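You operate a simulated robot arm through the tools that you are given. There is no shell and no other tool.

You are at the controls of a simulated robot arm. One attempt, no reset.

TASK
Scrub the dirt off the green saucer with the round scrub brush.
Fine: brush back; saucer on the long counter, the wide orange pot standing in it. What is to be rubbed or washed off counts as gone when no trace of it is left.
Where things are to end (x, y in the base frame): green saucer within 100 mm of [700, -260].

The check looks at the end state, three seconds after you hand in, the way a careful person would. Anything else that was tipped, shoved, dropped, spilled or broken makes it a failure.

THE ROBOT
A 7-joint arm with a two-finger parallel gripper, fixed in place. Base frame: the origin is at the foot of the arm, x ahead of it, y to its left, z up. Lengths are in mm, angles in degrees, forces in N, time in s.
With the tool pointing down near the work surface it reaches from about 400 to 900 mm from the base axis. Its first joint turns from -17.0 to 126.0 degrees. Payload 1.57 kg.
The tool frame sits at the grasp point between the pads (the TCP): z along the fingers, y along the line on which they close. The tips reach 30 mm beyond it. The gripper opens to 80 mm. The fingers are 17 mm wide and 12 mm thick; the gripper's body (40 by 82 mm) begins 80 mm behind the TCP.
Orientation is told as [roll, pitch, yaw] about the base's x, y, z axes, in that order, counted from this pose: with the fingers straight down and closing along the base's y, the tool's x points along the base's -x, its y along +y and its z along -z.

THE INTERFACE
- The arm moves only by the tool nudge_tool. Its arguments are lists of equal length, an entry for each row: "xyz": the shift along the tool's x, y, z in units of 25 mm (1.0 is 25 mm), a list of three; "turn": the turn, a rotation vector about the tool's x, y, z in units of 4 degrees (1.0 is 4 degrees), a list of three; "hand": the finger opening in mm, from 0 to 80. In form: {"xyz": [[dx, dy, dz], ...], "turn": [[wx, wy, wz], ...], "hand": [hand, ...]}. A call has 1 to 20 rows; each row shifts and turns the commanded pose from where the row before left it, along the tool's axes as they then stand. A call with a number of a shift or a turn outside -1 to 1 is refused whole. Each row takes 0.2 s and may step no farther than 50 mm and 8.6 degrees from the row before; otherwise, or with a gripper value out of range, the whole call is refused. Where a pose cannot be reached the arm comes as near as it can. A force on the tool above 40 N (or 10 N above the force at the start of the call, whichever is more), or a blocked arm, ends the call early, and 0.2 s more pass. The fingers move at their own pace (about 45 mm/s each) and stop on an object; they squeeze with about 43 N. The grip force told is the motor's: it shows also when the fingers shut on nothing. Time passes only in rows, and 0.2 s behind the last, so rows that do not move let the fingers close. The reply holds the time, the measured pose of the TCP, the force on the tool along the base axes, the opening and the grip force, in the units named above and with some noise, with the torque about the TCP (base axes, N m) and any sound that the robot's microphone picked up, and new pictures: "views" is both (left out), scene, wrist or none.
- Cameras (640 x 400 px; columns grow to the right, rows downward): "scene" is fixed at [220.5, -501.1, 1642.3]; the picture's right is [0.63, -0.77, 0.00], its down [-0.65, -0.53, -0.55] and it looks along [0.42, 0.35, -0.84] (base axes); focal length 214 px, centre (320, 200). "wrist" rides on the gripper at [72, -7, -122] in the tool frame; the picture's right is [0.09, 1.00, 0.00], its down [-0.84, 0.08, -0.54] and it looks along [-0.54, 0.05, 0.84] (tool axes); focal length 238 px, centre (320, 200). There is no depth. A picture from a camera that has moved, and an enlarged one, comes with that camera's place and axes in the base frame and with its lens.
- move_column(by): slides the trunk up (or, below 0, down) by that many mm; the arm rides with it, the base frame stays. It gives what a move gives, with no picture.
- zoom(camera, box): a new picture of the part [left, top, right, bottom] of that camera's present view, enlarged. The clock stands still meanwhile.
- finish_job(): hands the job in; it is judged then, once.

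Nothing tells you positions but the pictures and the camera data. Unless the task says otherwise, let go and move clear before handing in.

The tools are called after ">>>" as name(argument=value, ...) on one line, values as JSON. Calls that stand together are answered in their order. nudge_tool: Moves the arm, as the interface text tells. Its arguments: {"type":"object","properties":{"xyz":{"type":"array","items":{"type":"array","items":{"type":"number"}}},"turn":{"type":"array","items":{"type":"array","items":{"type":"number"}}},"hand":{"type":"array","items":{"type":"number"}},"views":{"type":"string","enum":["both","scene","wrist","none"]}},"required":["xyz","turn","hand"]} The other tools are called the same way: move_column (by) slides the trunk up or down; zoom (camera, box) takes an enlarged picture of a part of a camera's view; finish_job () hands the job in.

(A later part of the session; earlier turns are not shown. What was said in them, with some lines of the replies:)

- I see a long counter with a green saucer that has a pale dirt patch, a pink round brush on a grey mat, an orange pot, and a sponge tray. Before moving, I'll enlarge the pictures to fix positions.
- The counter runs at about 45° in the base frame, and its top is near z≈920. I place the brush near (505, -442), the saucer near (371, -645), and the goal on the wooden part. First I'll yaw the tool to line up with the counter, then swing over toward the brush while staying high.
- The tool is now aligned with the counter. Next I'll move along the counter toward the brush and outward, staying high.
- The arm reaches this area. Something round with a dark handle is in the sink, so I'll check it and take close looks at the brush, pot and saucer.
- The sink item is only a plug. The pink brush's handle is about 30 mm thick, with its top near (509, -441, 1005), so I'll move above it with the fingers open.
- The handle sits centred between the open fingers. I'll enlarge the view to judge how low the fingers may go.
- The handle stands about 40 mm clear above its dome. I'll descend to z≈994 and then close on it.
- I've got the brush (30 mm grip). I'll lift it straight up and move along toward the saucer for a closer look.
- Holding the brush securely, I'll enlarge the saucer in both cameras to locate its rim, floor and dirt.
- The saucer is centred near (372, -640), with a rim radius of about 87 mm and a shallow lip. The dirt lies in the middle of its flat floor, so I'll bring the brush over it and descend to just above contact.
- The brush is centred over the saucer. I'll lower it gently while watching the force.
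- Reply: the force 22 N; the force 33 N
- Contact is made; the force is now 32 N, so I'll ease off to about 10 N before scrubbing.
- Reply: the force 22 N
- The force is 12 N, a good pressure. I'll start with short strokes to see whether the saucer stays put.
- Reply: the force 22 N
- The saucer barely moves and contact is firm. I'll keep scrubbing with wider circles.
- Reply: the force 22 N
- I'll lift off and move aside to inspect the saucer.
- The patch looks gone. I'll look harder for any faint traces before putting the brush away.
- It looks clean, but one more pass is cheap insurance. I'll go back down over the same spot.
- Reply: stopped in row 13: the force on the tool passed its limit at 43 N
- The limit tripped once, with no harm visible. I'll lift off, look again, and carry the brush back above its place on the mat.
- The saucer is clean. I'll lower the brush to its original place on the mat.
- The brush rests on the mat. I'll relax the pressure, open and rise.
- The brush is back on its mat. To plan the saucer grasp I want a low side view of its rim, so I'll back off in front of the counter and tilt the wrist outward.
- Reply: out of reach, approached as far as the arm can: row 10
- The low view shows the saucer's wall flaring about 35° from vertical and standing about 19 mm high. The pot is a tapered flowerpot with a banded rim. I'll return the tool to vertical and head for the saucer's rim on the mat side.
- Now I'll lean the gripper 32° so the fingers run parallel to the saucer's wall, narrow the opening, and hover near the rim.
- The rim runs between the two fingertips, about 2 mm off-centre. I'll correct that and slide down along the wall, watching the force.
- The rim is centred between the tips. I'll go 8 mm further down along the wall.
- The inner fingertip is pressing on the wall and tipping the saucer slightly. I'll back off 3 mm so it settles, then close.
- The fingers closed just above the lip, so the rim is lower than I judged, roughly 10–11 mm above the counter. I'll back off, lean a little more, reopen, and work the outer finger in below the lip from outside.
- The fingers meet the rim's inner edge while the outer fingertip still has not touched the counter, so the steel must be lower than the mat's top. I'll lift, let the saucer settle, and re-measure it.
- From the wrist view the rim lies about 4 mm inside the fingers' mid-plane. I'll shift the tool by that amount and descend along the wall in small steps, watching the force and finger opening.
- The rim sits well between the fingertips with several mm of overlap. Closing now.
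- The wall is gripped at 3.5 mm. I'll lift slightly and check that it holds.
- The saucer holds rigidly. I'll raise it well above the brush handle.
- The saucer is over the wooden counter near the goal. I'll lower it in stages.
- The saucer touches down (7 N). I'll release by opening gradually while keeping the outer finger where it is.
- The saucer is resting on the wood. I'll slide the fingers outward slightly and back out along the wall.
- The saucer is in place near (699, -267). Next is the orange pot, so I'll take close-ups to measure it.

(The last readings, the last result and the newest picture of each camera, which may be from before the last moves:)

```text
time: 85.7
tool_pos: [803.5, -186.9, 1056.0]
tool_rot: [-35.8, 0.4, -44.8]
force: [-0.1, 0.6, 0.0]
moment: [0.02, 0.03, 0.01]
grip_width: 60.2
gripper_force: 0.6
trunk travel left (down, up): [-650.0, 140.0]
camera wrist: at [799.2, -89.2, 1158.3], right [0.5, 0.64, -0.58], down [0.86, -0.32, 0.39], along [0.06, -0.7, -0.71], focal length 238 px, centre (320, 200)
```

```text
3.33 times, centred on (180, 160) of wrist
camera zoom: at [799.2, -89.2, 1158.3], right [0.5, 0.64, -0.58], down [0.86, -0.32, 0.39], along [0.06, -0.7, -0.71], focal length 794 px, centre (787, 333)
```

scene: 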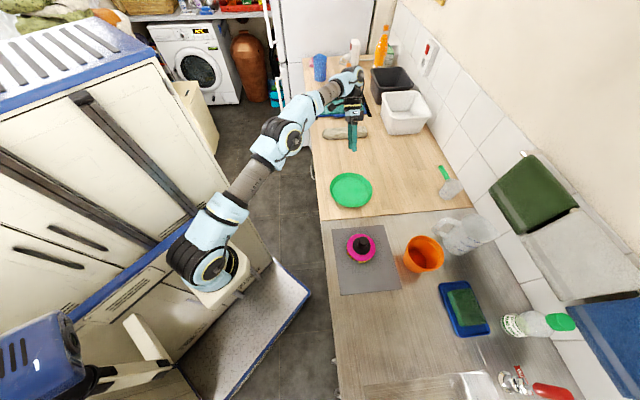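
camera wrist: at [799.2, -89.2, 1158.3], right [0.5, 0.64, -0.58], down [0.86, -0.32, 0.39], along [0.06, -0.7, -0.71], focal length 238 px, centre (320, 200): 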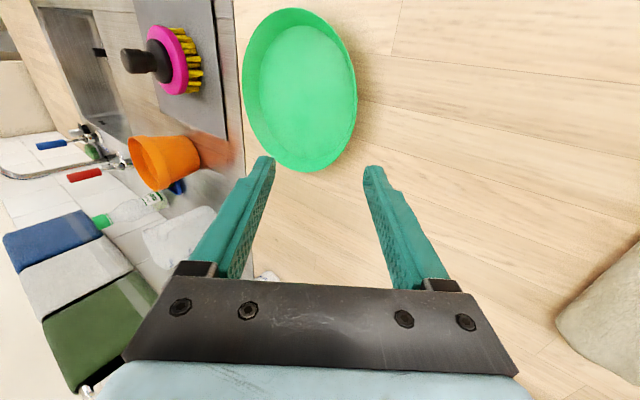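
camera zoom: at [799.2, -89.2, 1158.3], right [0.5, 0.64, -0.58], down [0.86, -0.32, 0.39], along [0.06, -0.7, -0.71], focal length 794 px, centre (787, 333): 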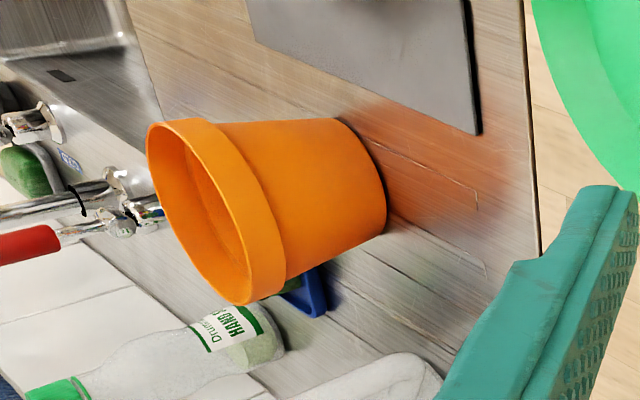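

The pot's rim is about 110 mm across near (595, -607), with its top near z≈1003 and walls tapering about 10°. I'll reduce the gripper's lean to match and travel to hover over the rim on its wood-side edge.

>>> nudge_tool(xyz=[[0, 0, 0], [0, 0, 0], [0, 0, 0], [0, 0, 0], [0, 0, 0], [0, 0, 0]], turn=[[-1, 0, 0], [-1, 0, 0], [-1, 0, 0], [-1, 0, 0], [-1, 0, 0], [-1, 0, 0]], hand=[40, 30, 30, 30, 30, 30], views="none")

>>> nudge_tool(xyz=[[-0.375, -0.965, 0.1235], [-0.375, -0.965, 0.1235], [-0.375, -0.965, 0.1235], [-0.375, -0.965, 0.1235], [-0.375, -0.965, 0.1235], [-0.375, -0.965, 0.1235], [-0.375, -0.965, 0.1235], [-0.375, -0.965, 0.1235], [-0.375, -0.965, 0.1235], [-0.375, -0.965, 0.1235], [-0.375, -0.965, 0.1235], [-0.375, -0.965, 0.1235], [-0.375, -0.965, 0.1235], [-0.375, -0.965, 0.1235], [0, 0, 0]], turn=[[0, 0, 0], [0, 0, 0], [0, 0, 0], [0, 0, 0], [0, 0, 0], [0, 0, 0], [0, 0, 0], [0, 0, 0], [0, 0, 0], [0, 0, 0], [0, 0, 0], [0, 0, 0], [0, 0, 0], [0, 0, 0], [0, 0, 0]], hand=[30, 30, 30, 30, 30, 30, 30, 30, 30, 30, 30, 30, 30, 30, 30], views="both")

```text
time: 87.1
tool_pos: [805.3, -186.7, 1054.6]
tool_rot: [-11.5, 0.2, -44.8]
force: [0.5, -0.2, 0.0]
moment: [0.03, 0.02, -0.04]
grip_width: 30.2
gripper_force: 0.0
trunk travel left (down, up): [-650.0, 140.0]
```

```text
time: 90.3
tool_pos: [656.7, -520.5, 1082.2]
tool_rot: [-11.7, 0.2, -44.7]
force: [-0.4, -0.2, 0.3]
moment: [-0.01, 0.01, -0.03]
grip_width: 30.1
gripper_force: 0.0
trunk travel left (down, up): [-650.0, 140.0]
camera wrist: at [619.2, -456.2, 1201.5], right [0.62, 0.76, -0.2], down [0.73, -0.46, 0.51], along [0.29, -0.46, -0.84], focal length 238 px, centre (320, 200)
```

scene: 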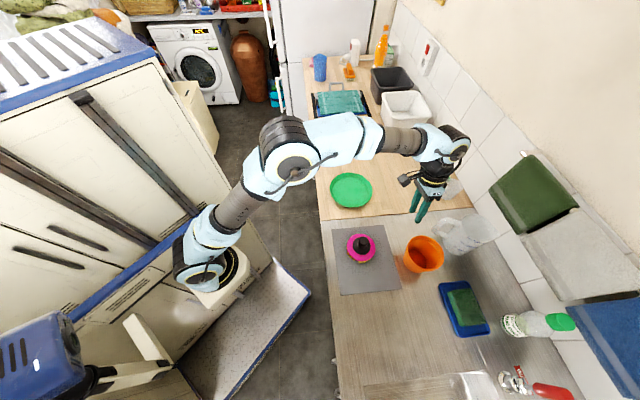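
wrist: 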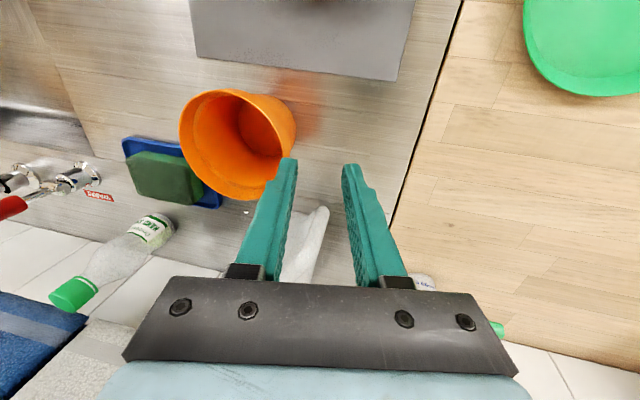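

>>> zoom(camera="wrist", box=[160, 70, 340, 290])

>>> zoom(camera="scene", box=[390, 190, 500, 290])

```text
1.82 times, centred on (250, 180) of wrist
camera zoom: at [619.2, -456.2, 1201.5], right [0.62, 0.76, -0.2], down [0.73, -0.46, 0.51], along [0.29, -0.46, -0.84], focal length 433 px, centre (447, 236)
```

zoom: 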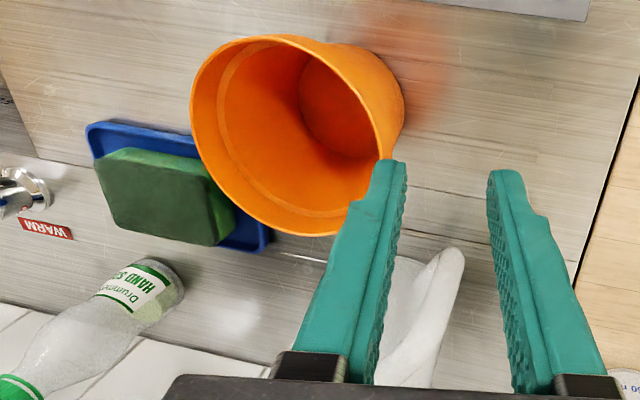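

```text
4.00 times, centred on (445, 240) of scene
camera zoom: at [220.5, -501.1, 1642.3], right [0.63, -0.77, 0.0], down [-0.65, -0.53, -0.55], along [0.42, 0.35, -0.84], focal length 858 px, centre (-180, 40)
```

zoom: 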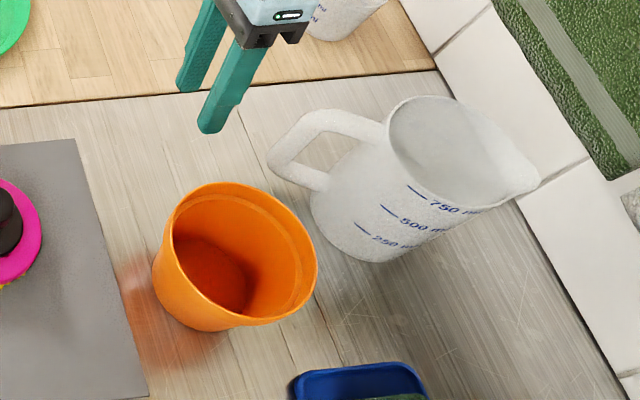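

>>> nudge_tool(xyz=[[-0.33, -0.58, 0.732], [-0.33, -0.58, 0.732], [0, 0, 0]], turn=[[0, 0, 0], [0, 0, 0], [0, 0, 0]], hand=[30, 30, 30], views="both")

>>> zoom(camera="wrist", box=[180, 60, 400, 240])

>>> zoom(camera="scene", box=[390, 200, 480, 290])

```text
time: 91.1
tool_pos: [643.8, -558.2, 1050.6]
tool_rot: [-11.7, 0.2, -44.9]
force: [-0.3, 0.9, 0.9]
moment: [-0.02, -0.01, -0.03]
grip_width: 30.0
gripper_force: 0.0
trunk travel left (down, up): [-650.0, 140.0]
camera wrist: at [605.6, -493.0, 1171.2], right [0.62, 0.76, -0.2], down [0.73, -0.46, 0.51], along [0.3, -0.46, -0.84], focal length 238 px, centre (320, 200)
```

scene: 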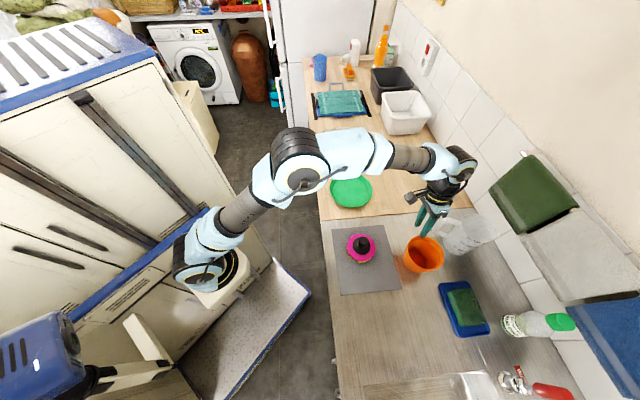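
wrist: 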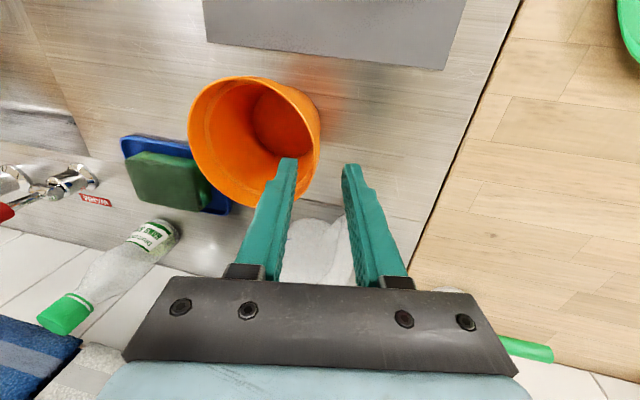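

```text
2.22 times, centred on (290, 150) of wrist
camera zoom: at [605.6, -493.0, 1171.2], right [0.62, 0.76, -0.2], down [0.73, -0.46, 0.51], along [0.3, -0.46, -0.84], focal length 530 px, centre (387, 311)
```

zoom: 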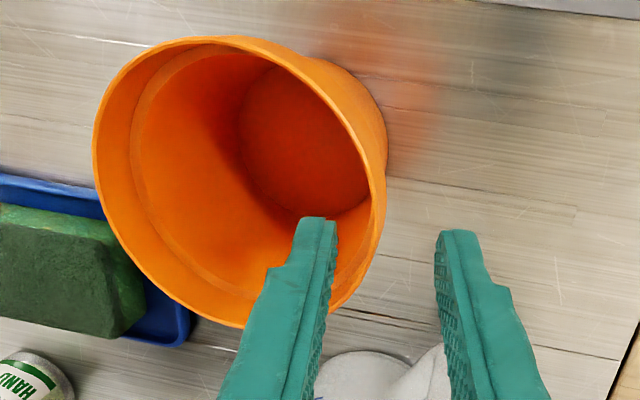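

```text
4.44 times, centred on (435, 245) of scene
camera zoom: at [220.5, -501.1, 1642.3], right [0.63, -0.77, 0.0], down [-0.65, -0.53, -0.55], along [0.42, 0.35, -0.84], focal length 953 px, centre (-191, 0)
```

zoom: 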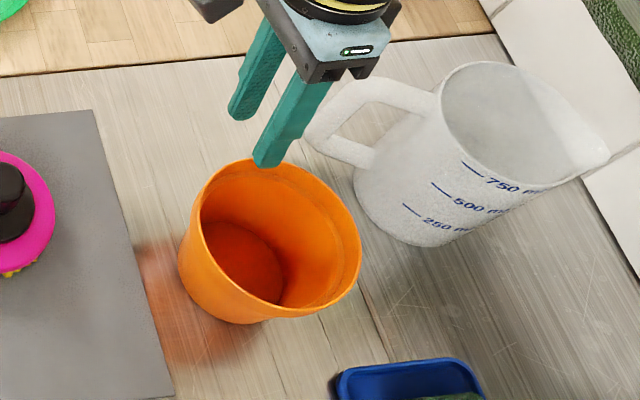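

The rim is nearly centred between the fingers (off by about 3.5 mm). I'll correct that and descend with one finger inside and one outside.

>>> nudge_tool(xyz=[[0, -0.14, 0], [0, 0, 0.6], [0, 0, 0.6], [0, 0, 0.3], [0, 0, 0]], turn=[[0, 0, 0], [0, 0, 0], [0, 0, 0], [0, 0, 0], [0, 0, 0]], hand=[30, 30, 30, 30, 30], views="both")

>>> zoom(camera="wrist", box=[180, 60, 400, 240])

>>> zoom(camera="scene", box=[390, 200, 480, 290])

```text
time: 92.3
tool_pos: [637.0, -564.8, 1013.9]
tool_rot: [-11.7, 0.1, -44.9]
force: [0.0, 0.1, -0.2]
moment: [0.02, 0.01, 0.0]
grip_width: 29.9
gripper_force: 0.0
trunk travel left (down, up): [-650.0, 140.0]
camera wrist: at [597.9, -500.6, 1135.4], right [0.62, 0.76, -0.2], down [0.73, -0.46, 0.51], along [0.3, -0.46, -0.83], focal length 238 px, centre (320, 200)
```

scene: 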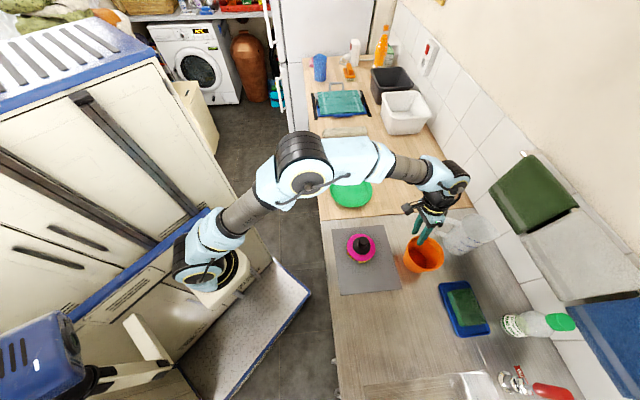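
wrist: 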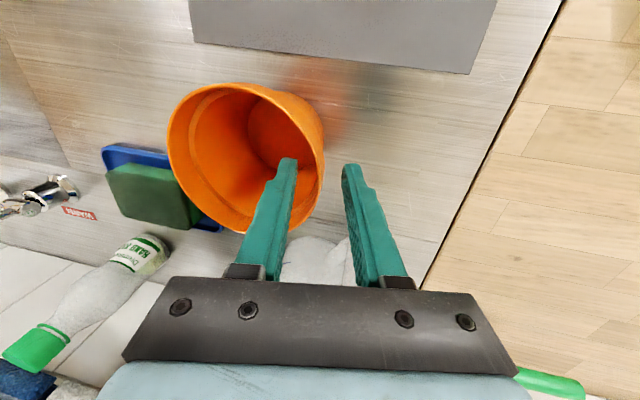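

```text
2.22 times, centred on (290, 150) of wrist
camera zoom: at [597.9, -500.6, 1135.4], right [0.62, 0.76, -0.2], down [0.73, -0.46, 0.51], along [0.3, -0.46, -0.83], focal length 530 px, centre (387, 311)
```

zoom: 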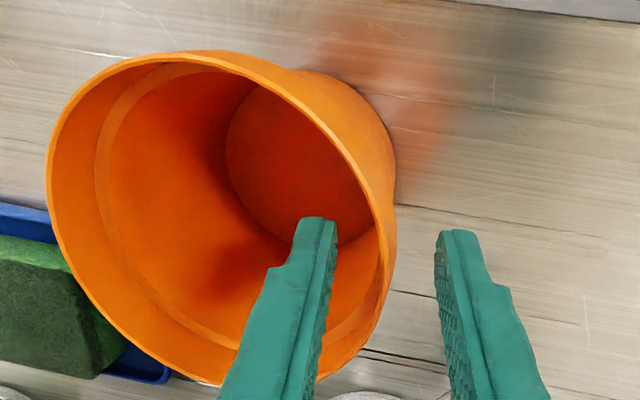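

```text
4.44 times, centred on (435, 245) of scene
camera zoom: at [220.5, -501.1, 1642.3], right [0.63, -0.77, 0.0], down [-0.65, -0.53, -0.55], along [0.42, 0.35, -0.84], focal length 953 px, centre (-191, 0)
```

zoom: 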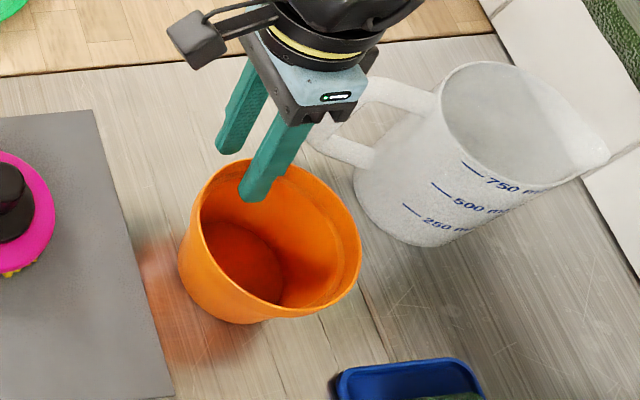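

Both fingers straddle the rim with the rim centred. I'll descend 14 mm more and close.

>>> nudge_tool(xyz=[[0, -0.03, 0.3], [0, 0, 0.26], [0, 0, 0]], turn=[[0, 0, 0], [0, 0, 0], [0, 0, 0]], hand=[30, 30, 30], views="none")

>>> nudge_tool(xyz=[[0, 0, 0], [0, 0, 0], [0, 0, 0], [0, 0, 0], [0, 0, 0]], turn=[[0, 0, 0], [0, 0, 0], [0, 0, 0], [0, 0, 0], [0, 0, 0]], hand=[22, 14, 8, 3, 0], views="both")

>>> zoom(camera="wrist", box=[180, 60, 400, 240])

>>> zoom(camera="scene", box=[390, 200, 480, 290])

```text
time: 93.1
tool_pos: [634.2, -567.1, 1000.4]
tool_rot: [-11.7, 0.3, -44.9]
force: [-0.2, -0.9, 0.3]
moment: [0.0, 0.0, -0.04]
grip_width: 30.0
gripper_force: 0.1
trunk travel left (down, up): [-650.0, 140.0]
```

```text
time: 94.3
tool_pos: [634.6, -567.4, 1001.4]
tool_rot: [-11.8, 0.1, -44.8]
force: [-0.7, 0.4, -0.1]
moment: [0.06, -0.01, 0.0]
grip_width: 5.5
gripper_force: 25.2
trunk travel left (down, up): [-650.0, 140.0]
camera wrist: at [595.4, -503.4, 1121.8], right [0.62, 0.76, -0.2], down [0.73, -0.46, 0.51], along [0.29, -0.46, -0.84], focal length 238 px, centre (320, 200)
```

scene: 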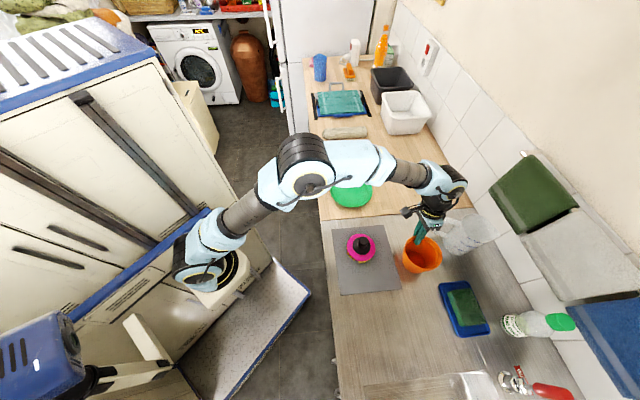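
wrist: 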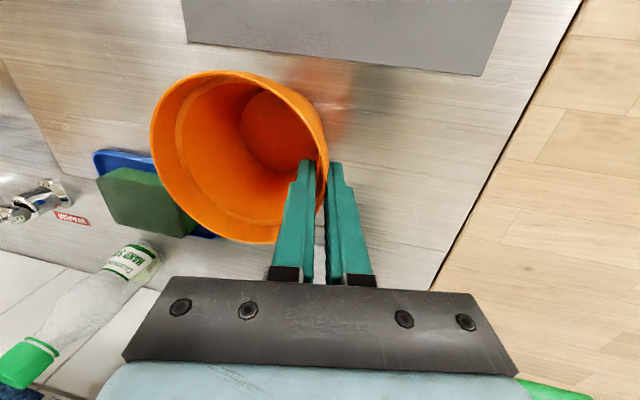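

```text
2.22 times, centred on (290, 150) of wrist
camera zoom: at [595.4, -503.4, 1121.8], right [0.62, 0.76, -0.2], down [0.73, -0.46, 0.51], along [0.29, -0.46, -0.84], focal length 530 px, centre (387, 311)
```

zoom: 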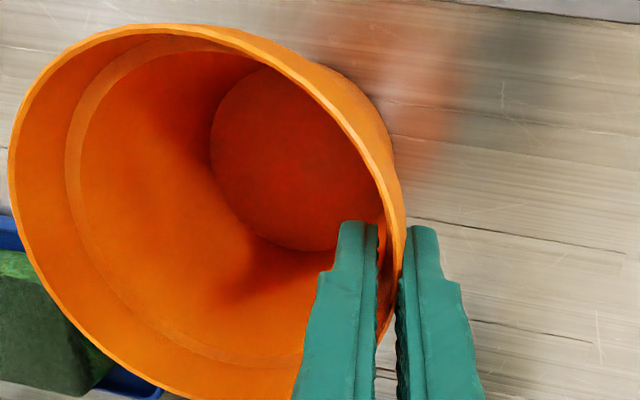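

```text
4.44 times, centred on (435, 245) of scene
camera zoom: at [220.5, -501.1, 1642.3], right [0.63, -0.77, 0.0], down [-0.65, -0.53, -0.55], along [0.42, 0.35, -0.84], focal length 953 px, centre (-191, 0)
```

zoom: 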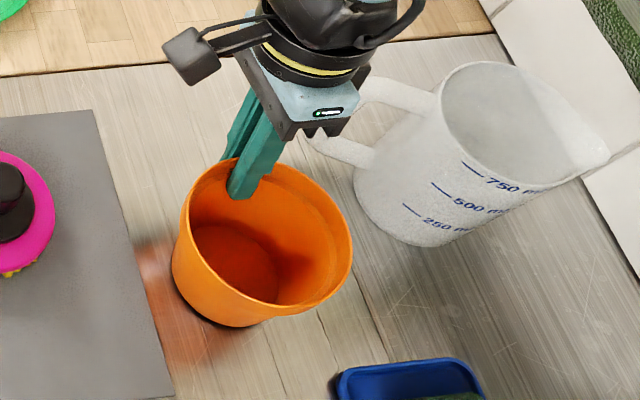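

Gripped on the rim wall. I'll test-lift a little.

>>> nudge_tool(xyz=[[0, -0.081, -0.392], [0, -0.081, -0.392], [0, 0, 0]], turn=[[0, 0, 0], [0, 0, 0], [0, 0, 0]], hand=[0, 0, 0], views="both")

>>> zoom(camera="wrist", box=[120, 40, 400, 240])

>>> zoom(camera="scene", box=[390, 200, 480, 290])

```text
time: 95.1
tool_pos: [634.9, -567.4, 1021.1]
tool_rot: [-11.7, 0.2, -44.8]
force: [-0.4, 0.2, -0.5]
moment: [0.0, 0.0, 0.0]
grip_width: 5.1
gripper_force: 25.5
trunk travel left (down, up): [-650.0, 140.0]
camera wrist: at [595.8, -503.9, 1142.2], right [0.62, 0.76, -0.2], down [0.73, -0.46, 0.51], along [0.29, -0.46, -0.84], focal length 238 px, centre (320, 200)
```

scene: 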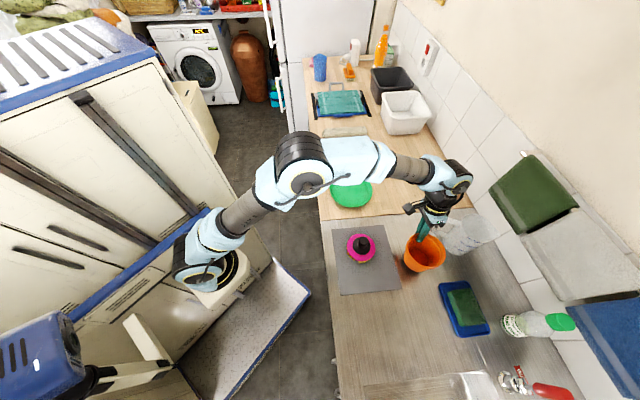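
wrist: 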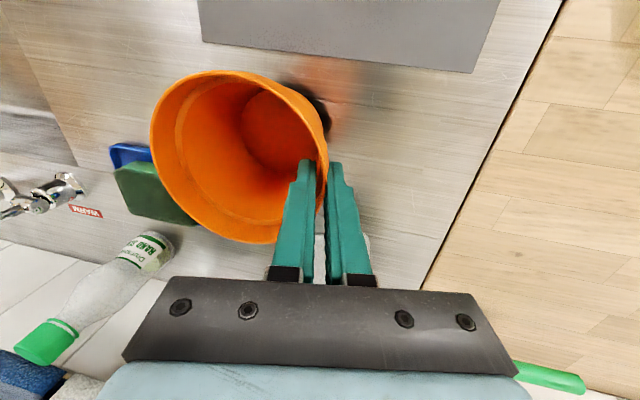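

```text
2.00 times, centred on (260, 140) of wrist
camera zoom: at [595.8, -503.9, 1142.2], right [0.62, 0.76, -0.2], down [0.73, -0.46, 0.51], along [0.29, -0.46, -0.84], focal length 477 px, centre (440, 320)
```

zoom: 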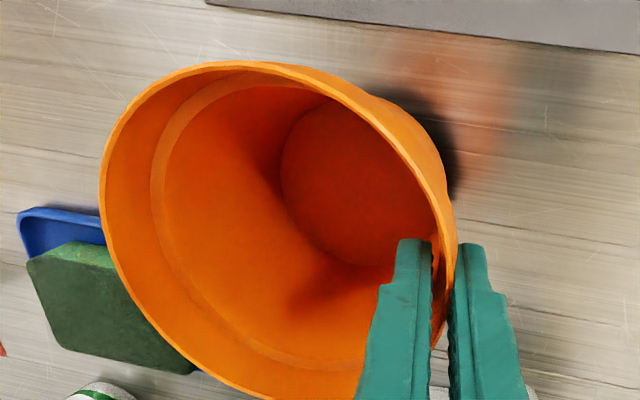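

```text
4.44 times, centred on (435, 245) of scene
camera zoom: at [220.5, -501.1, 1642.3], right [0.63, -0.77, 0.0], down [-0.65, -0.53, -0.55], along [0.42, 0.35, -0.84], focal length 953 px, centre (-191, 0)
```

zoom: 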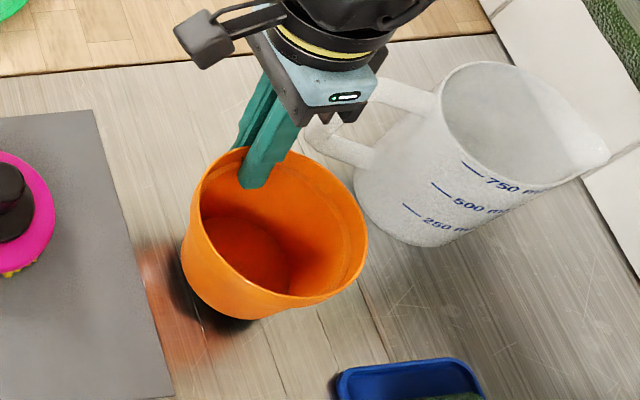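

The pot is held well. I'll lift it clear and carry it over to the saucer.

>>> nudge_tool(xyz=[[0, -0.2, -0.967], [0, -0.2, -0.967], [0, -0.2, -0.967], [0.4686, 0.867, -0.1798], [0.4686, 0.867, -0.1798], [0.4686, 0.867, -0.1798], [0.4686, 0.867, -0.1798], [0.4686, 0.867, -0.1798], [0.4686, 0.867, -0.1798], [0.4686, 0.867, -0.1798], [0.4686, 0.867, -0.1798], [0.4686, 0.867, -0.1798], [0.4686, 0.867, -0.1798], [0.4686, 0.867, -0.1798], [0.4686, 0.867, -0.1798], [0.4686, 0.867, -0.1798], [0.4686, 0.867, -0.1798], [0, 0, 0]], turn=[[0, 0, 0], [0, 0, 0], [0, 0, 0], [0, 0, 0], [0, 0, 0], [0, 0, 0], [0, 0, 0], [0, 0, 0], [0, 0, 0], [0, 0, 0], [0, 0, 0], [0, 0, 0], [0, 0, 0], [0, 0, 0], [0, 0, 0], [0, 0, 0], [0, 0, 0], [0, 0, 0]], hand=[0, 0, 0, 0, 0, 0, 0, 0, 0, 0, 0, 0, 0, 0, 0, 0, 0, 0], views="both")

>>> zoom(camera="scene", box=[300, 110, 420, 230])

```text
time: 98.9
tool_pos: [736.8, -233.4, 1095.6]
tool_rot: [-11.7, 0.2, -44.8]
force: [-0.4, -0.4, -1.1]
moment: [-0.02, -0.04, 0.02]
grip_width: 5.3
gripper_force: 25.6
trunk travel left (down, up): [-650.0, 140.0]
camera wrist: at [698.5, -168.8, 1216.8], right [0.62, 0.76, -0.2], down [0.73, -0.46, 0.51], along [0.29, -0.46, -0.84], focal length 238 px, centre (320, 200)
```

scene: 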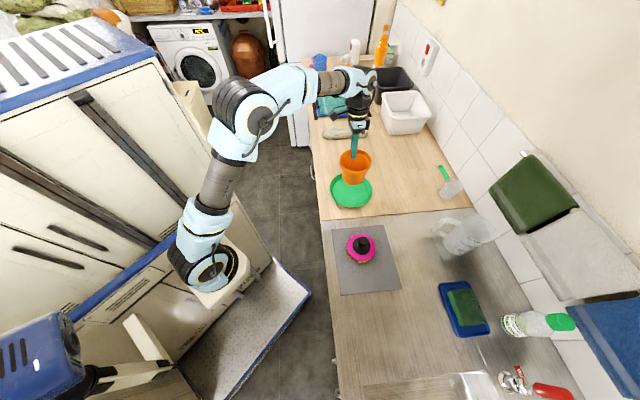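
wrist: 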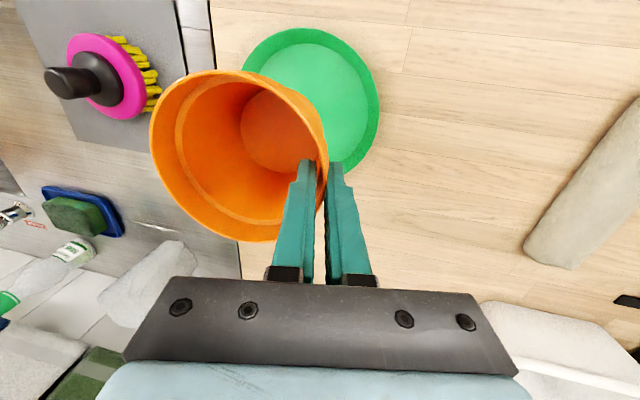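

```text
3.33 times, centred on (360, 170) of scene
camera zoom: at [220.5, -501.1, 1642.3], right [0.63, -0.77, 0.0], down [-0.65, -0.53, -0.55], along [0.42, 0.35, -0.84], focal length 715 px, centre (187, 300)
```

zoom: 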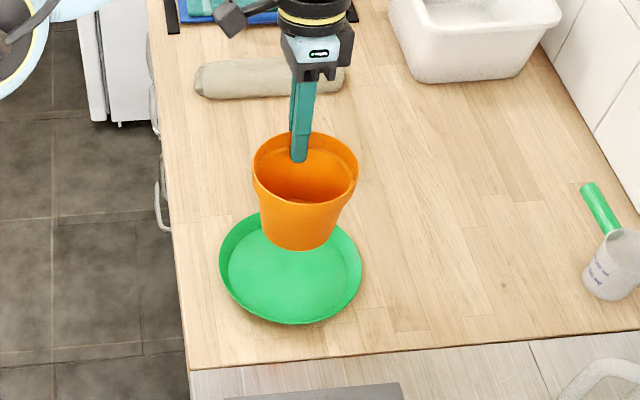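

The pot hangs over the saucer's centre. I'll lower it in stages.

>>> nudge_tool(xyz=[[0, 0.203, 0.979], [0, 0.203, 0.979], [0, 0.162, 0.783], [0, 0, 0]], turn=[[0, 0, 0], [0, 0, 0], [0, 0, 0], [0, 0, 0]], hand=[0, 0, 0, 0], views="both")

>>> zoom(camera="scene", box=[310, 130, 400, 220])

```text
time: 99.9
tool_pos: [736.9, -231.7, 1026.7]
tool_rot: [-11.7, 0.2, -44.8]
force: [0.2, 0.2, -1.1]
moment: [0.03, -0.01, -0.03]
grip_width: 5.3
gripper_force: 25.0
trunk travel left (down, up): [-650.0, 140.0]
camera wrist: at [698.2, -168.0, 1146.9], right [0.62, 0.76, -0.2], down [0.73, -0.46, 0.51], along [0.29, -0.46, -0.84], focal length 238 px, centre (320, 200)
```

scene: 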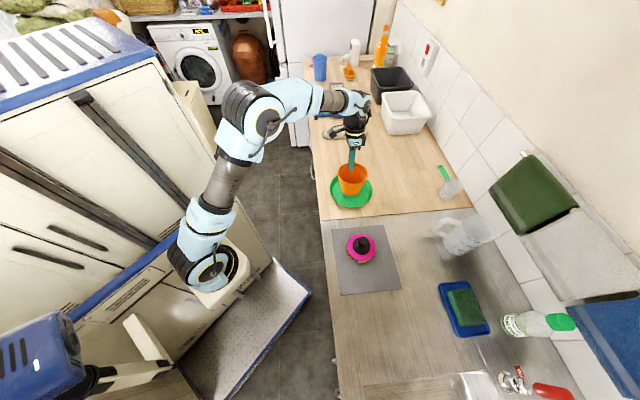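
wrist: 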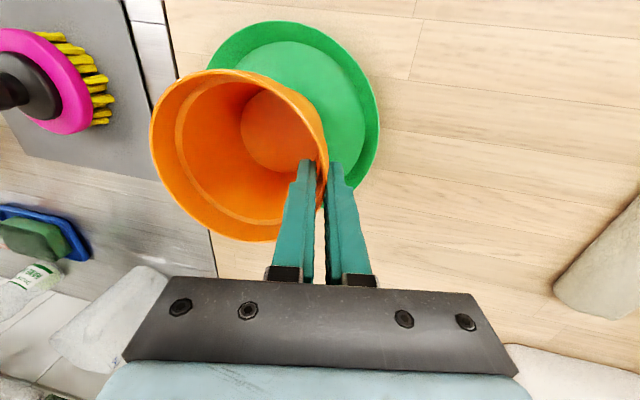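

```text
4.44 times, centred on (355, 175) of scene
camera zoom: at [220.5, -501.1, 1642.3], right [0.63, -0.77, 0.0], down [-0.65, -0.53, -0.55], along [0.42, 0.35, -0.84], focal length 953 px, centre (164, 311)
```

zoom: 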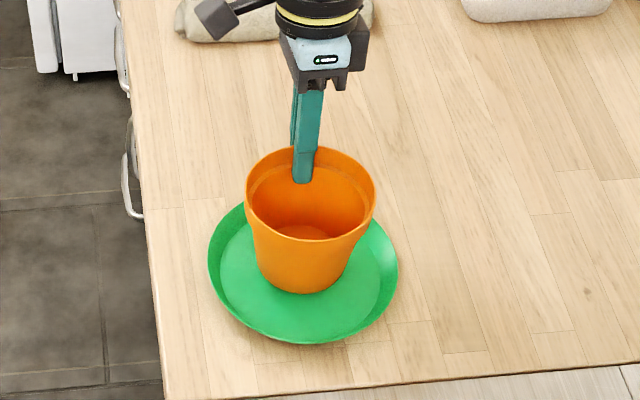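

>>> nudge_tool(xyz=[[0, 0.05, 0.24], [0, 0.05, 0.2], [0, 0, 0]], turn=[[0, 0, 0], [0, 0, 0], [0, 0, 0]], hand=[0, 0, 0], views="none")

>>> nudge_tool(xyz=[[0, 0.016, 0.078], [0, 0, 0]], turn=[[0, 0, 0], [0, 0, 0]], hand=[0, 0], views="none")

>>> nudge_tool(xyz=[[0, 0.016, 0.078], [0, 0, 0]], turn=[[0, 0, 0], [0, 0, 0]], hand=[0, 0], views="wrist")

>>> zoom(camera="scene", box=[310, 130, 400, 220])

```text
time: 100.7
tool_pos: [737.5, -231.1, 1014.0]
tool_rot: [-11.7, 0.3, -44.8]
force: [-0.7, 0.1, -1.5]
moment: [0.02, -0.02, 0.02]
grip_width: 5.1
gripper_force: 25.4
trunk travel left (down, up): [-650.0, 140.0]
```

```text
time: 101.3
tool_pos: [738.6, -232.0, 1013.3]
tool_rot: [-11.7, 0.1, -44.8]
force: [0.6, 0.1, -0.8]
moment: [0.02, -0.02, 0.0]
grip_width: 5.2
gripper_force: 25.1
trunk travel left (down, up): [-650.0, 140.0]
```

```text
time: 101.9
tool_pos: [738.4, -232.1, 1010.5]
tool_rot: [-11.8, 0.2, -44.8]
force: [-0.8, -0.1, -0.3]
moment: [0.02, 0.0, -0.01]
grip_width: 5.2
gripper_force: 25.2
trunk travel left (down, up): [-650.0, 140.0]
camera wrist: at [698.5, -167.7, 1131.7], right [0.62, 0.76, -0.2], down [0.73, -0.46, 0.51], along [0.29, -0.46, -0.84], focal length 238 px, centre (320, 200)
```

wrist: 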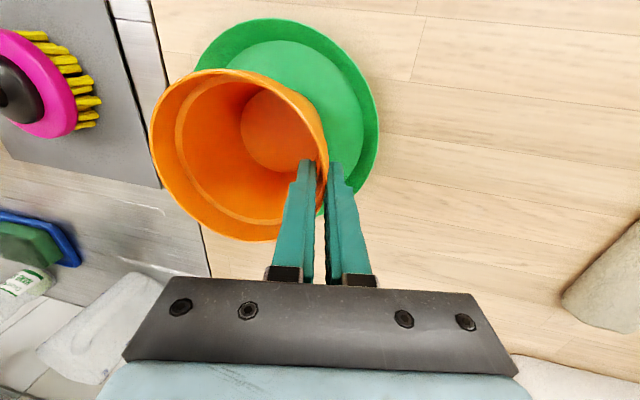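

```text
4.44 times, centred on (355, 175) of scene
camera zoom: at [220.5, -501.1, 1642.3], right [0.63, -0.77, 0.0], down [-0.65, -0.53, -0.55], along [0.42, 0.35, -0.84], focal length 953 px, centre (164, 311)
```

zoom: 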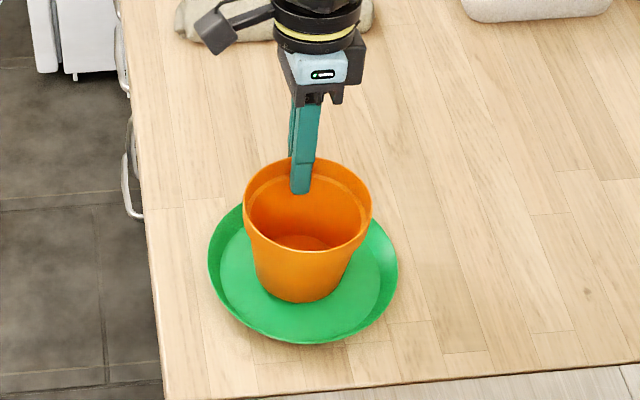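

>>> nudge_tool(xyz=[[0, 0.016, 0.07], [0, 0, 0]], turn=[[0, 0, 0], [0, 0, 0]], hand=[0, 0], views="none")

>>> nudge_tool(xyz=[[0, 0.012, 0.06], [0, 0, 0]], turn=[[0, 0, 0], [0, 0, 0]], hand=[0, 0], views="none")

>>> nudge_tool(xyz=[[0, 0.012, 0.06], [0, 0, 0]], turn=[[0, 0, 0], [0, 0, 0]], hand=[0, 0], views="none")

```text
time: 102.5
tool_pos: [737.4, -231.5, 1009.5]
tool_rot: [-11.7, 0.3, -44.8]
force: [-0.8, -0.1, -0.5]
moment: [0.02, -0.01, -0.02]
grip_width: 5.1
gripper_force: 25.6
trunk travel left (down, up): [-650.0, 140.0]
```

```text
time: 103.1
tool_pos: [737.3, -230.5, 1008.2]
tool_rot: [-11.7, 0.3, -44.7]
force: [-0.2, -0.8, -0.1]
moment: [-0.02, 0.01, -0.04]
grip_width: 5.0
gripper_force: 25.4
trunk travel left (down, up): [-650.0, 140.0]
```

```text
time: 103.7
tool_pos: [736.6, -232.7, 1006.1]
tool_rot: [-11.8, 0.2, -44.9]
force: [-0.3, 0.9, 0.4]
moment: [0.02, -0.02, 0.02]
grip_width: 5.0
gripper_force: 25.3
trunk travel left (down, up): [-650.0, 140.0]
```

>>> nudge_tool(xyz=[[0, 0.008, 0.05], [0, 0, 0]], turn=[[0, 0, 0], [0, 0, 0]], hand=[0, 0], views="none")

>>> nudge_tool(xyz=[[0, 0.008, 0.05], [0, 0, 0]], turn=[[0, 0, 0], [0, 0, 0]], hand=[0, 0], views="both")

>>> zoom(camera="scene", box=[310, 130, 400, 220])

```text
time: 104.3
tool_pos: [736.3, -231.1, 1005.5]
tool_rot: [-11.7, 0.2, -44.8]
force: [0.7, 0.0, 3.0]
moment: [0.02, 0.04, 0.03]
grip_width: 5.0
gripper_force: 25.4
trunk travel left (down, up): [-650.0, 140.0]
```

```text
time: 104.9
tool_pos: [737.7, -232.5, 1004.6]
tool_rot: [-11.6, 0.0, -44.9]
force: [1.6, 0.0, 11.4]
moment: [0.08, 0.28, -0.03]
grip_width: 5.2
gripper_force: 25.5
trunk travel left (down, up): [-650.0, 140.0]
camera wrist: at [698.3, -167.6, 1125.3], right [0.62, 0.76, -0.2], down [0.73, -0.46, 0.51], along [0.3, -0.46, -0.83], focal length 238 px, centre (320, 200)
```

scene: 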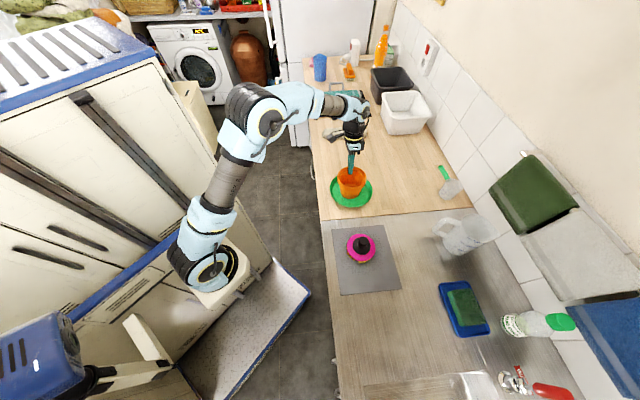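
wrist: 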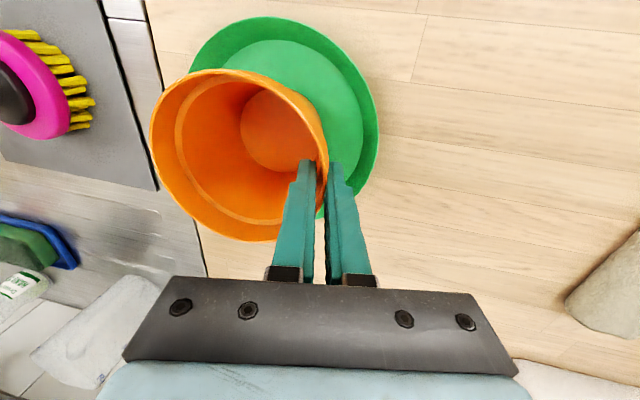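

```text
4.44 times, centred on (355, 175) of scene
camera zoom: at [220.5, -501.1, 1642.3], right [0.63, -0.77, 0.0], down [-0.65, -0.53, -0.55], along [0.42, 0.35, -0.84], focal length 953 px, centre (164, 311)
```

zoom: 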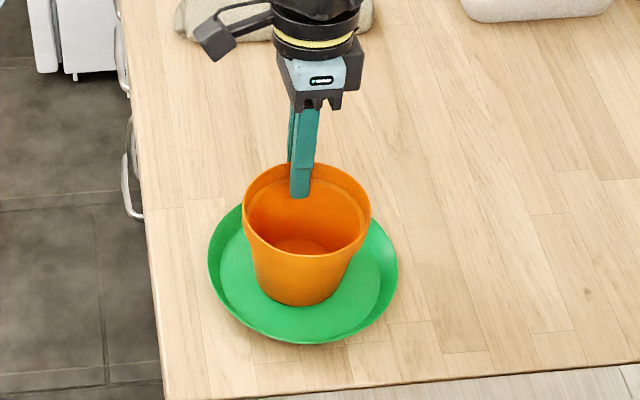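

The pot stands on the saucer's floor. I'll ease the pressure, open gently, and retreat upward.

>>> nudge_tool(xyz=[[0, -0.006, -0.03], [0, 0, 0], [0, 0, 0], [0, 0, 0], [0, 0, 0], [0, 0, 0]], turn=[[0, 0, 0], [0, 0, 0], [0, 0, 0], [0, 0, 0], [0, 0, 0], [0, 0, 0]], hand=[3, 7, 11, 16, 24, 30], views="both")

>>> zoom(camera="wrist", box=[130, 0, 400, 240])

>>> zoom(camera="scene", box=[310, 130, 400, 220])

```text
time: 106.3
tool_pos: [737.9, -231.9, 1004.6]
tool_rot: [-11.6, 0.2, -44.8]
force: [-0.2, -0.5, 0.1]
moment: [0.05, 0.0, 0.02]
grip_width: 30.0
gripper_force: 0.1
trunk travel left (down, up): [-650.0, 140.0]
camera wrist: at [698.5, -167.7, 1125.2], right [0.62, 0.76, -0.2], down [0.73, -0.46, 0.51], along [0.29, -0.46, -0.84], focal length 238 px, centre (320, 200)
```

scene: 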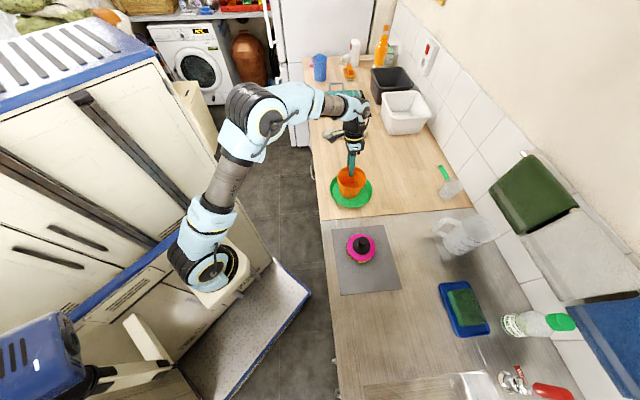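
wrist: 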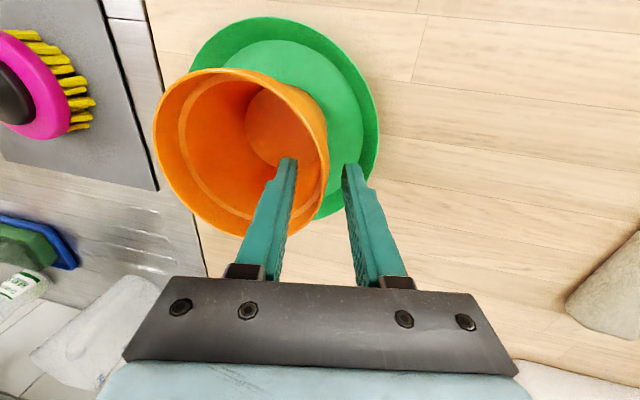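

```text
1.67 times, centred on (265, 120) of wrist
camera zoom: at [698.5, -167.7, 1125.2], right [0.62, 0.76, -0.2], down [0.73, -0.46, 0.51], along [0.29, -0.46, -0.84], focal length 397 px, centre (412, 333)
```

zoom: 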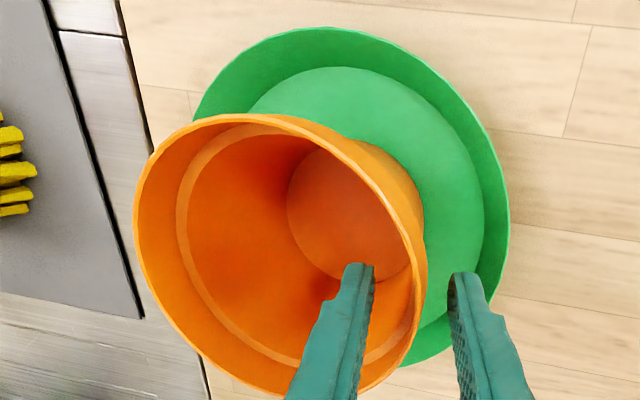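

```text
4.44 times, centred on (355, 175) of scene
camera zoom: at [220.5, -501.1, 1642.3], right [0.63, -0.77, 0.0], down [-0.65, -0.53, -0.55], along [0.42, 0.35, -0.84], focal length 953 px, centre (164, 311)
```

zoom: 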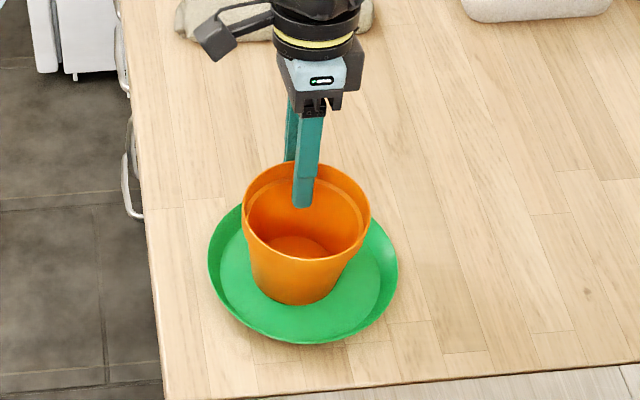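

Released cleanly. I'll withdraw upward along the wall and then clear to the side.

>>> nudge_tool(xyz=[[0, 0, -0.5], [0, 0, -1], [0, 0, -1], [0, 0, -1], [0, 0, -1], [0, 0, -1], [0.8, 0.3, -0.5], [0.8, 0.3, -0.5], [0.8, 0.3, -0.5], [0.8, 0.3, -0.5], [0, 0, 0]], turn=[[0, 0, 0], [0, 0, 0], [0, 0, 0], [0, 0, 0], [0, 0, 0], [0, 0, 0], [0, 0, 0], [0, 0, 0], [0, 0, 0], [0, 0, 0], [0, 0, 0]], hand=[30, 30, 30, 30, 30, 30, 40, 50, 60, 60, 60], views="both")

>>> zoom(camera="scene", box=[310, 130, 400, 220])

>>> zoom(camera="scene", box=[320, 200, 520, 400])

>>> zoom(camera="wrist", box=[100, 0, 400, 240])

```text
time: 108.7
tool_pos: [728.7, -128.6, 1183.3]
tool_rot: [-11.7, 0.2, -44.8]
force: [-0.3, -0.5, 0.3]
moment: [0.01, 0.0, -0.03]
grip_width: 60.0
gripper_force: 0.1
trunk travel left (down, up): [-650.0, 140.0]
camera wrist: at [690.3, -63.8, 1304.0], right [0.62, 0.76, -0.2], down [0.73, -0.46, 0.51], along [0.29, -0.46, -0.84], focal length 238 px, centre (320, 200)
```

scene: 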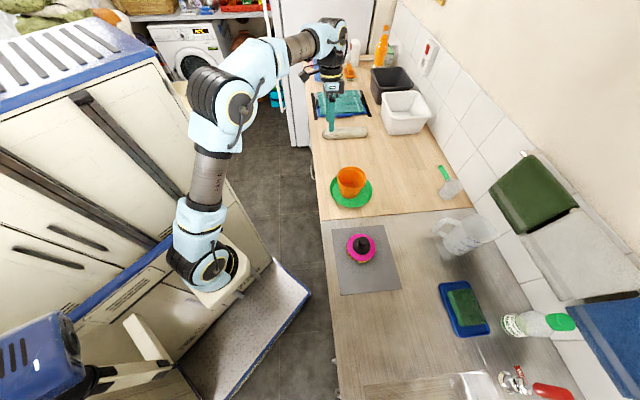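
wrist: 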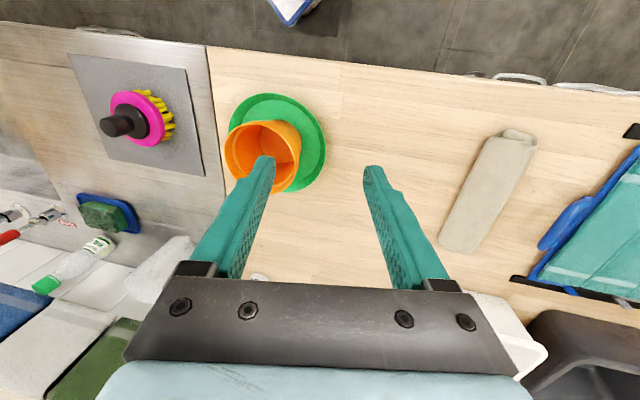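

```text
4.44 times, centred on (355, 175) of scene
camera zoom: at [220.5, -501.1, 1642.3], right [0.63, -0.77, 0.0], down [-0.65, -0.53, -0.55], along [0.42, 0.35, -0.84], focal length 953 px, centre (164, 311)
```

zoom: 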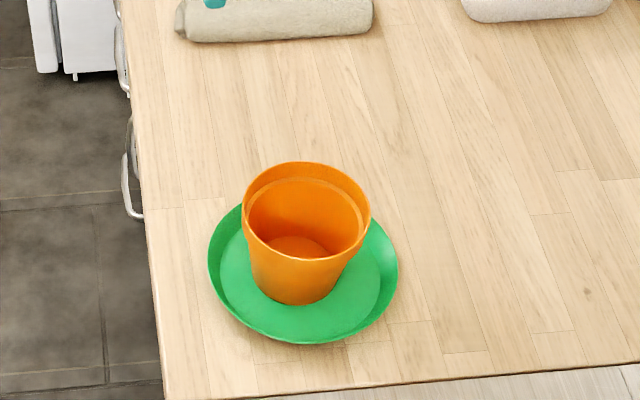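

```text
2.00 times, centred on (420, 300) of scene
camera zoom: at [220.5, -501.1, 1642.3], right [0.63, -0.77, 0.0], down [-0.65, -0.53, -0.55], along [0.42, 0.35, -0.84], focal length 429 px, centre (120, 0)
```

zoom: 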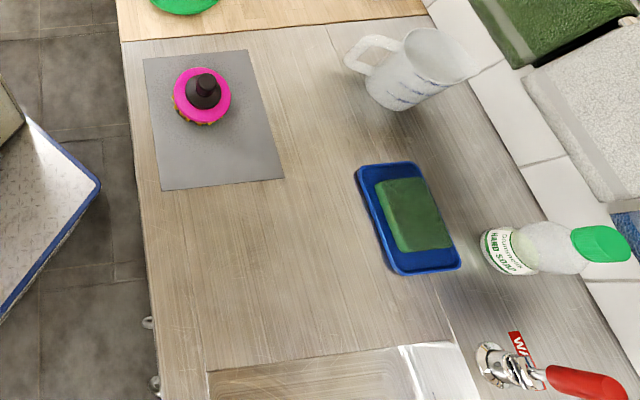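

```text
1.67 times, centred on (250, 120) of wrist
camera zoom: at [690.3, -63.8, 1304.0], right [0.62, 0.76, -0.2], down [0.73, -0.46, 0.51], along [0.29, -0.46, -0.84], focal length 397 px, centre (437, 333)
```

zoom: 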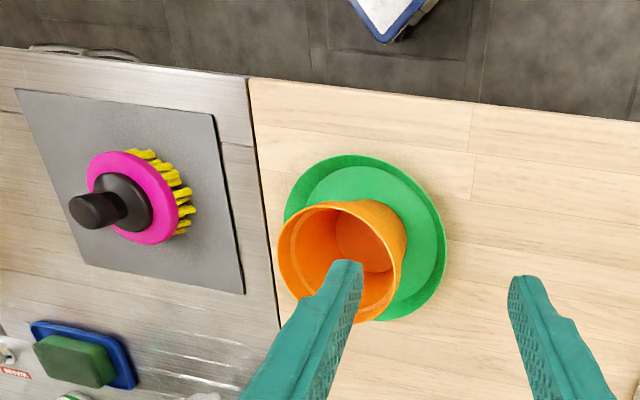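

The saucer is clean and sits on the wooden counter near (699, -267), with the orange pot standing upright in it. The brush is back on its mat and everything else looks untouched. The gripper is open and clear, so I'm handing in.

>>> finish_job()

```text
The job is handed in.
```

The green saucer is scrubbed, and close-ups in both cameras showed no dirt left after two passes. I've handed the job in, but no verdict came back.

- **Saucer:** it stands on the wooden part of the long counter at about (699, -267), some 7 mm from the target.
- **Pot:** the orange pot stands upright in the saucer, close to its centre.
- **Brush:** the brush is back on its mat, within about 2 mm of where it started.
- **Other items:** I saw no change to the mat, jug, sponge tray or soap bottle in the last pictures.

During the second scrub pass the force reached 43 N and stopped the motion once. It took two tries to grip the saucer's low rim. Both nudged the saucer a little on the counter but touched nothing else.
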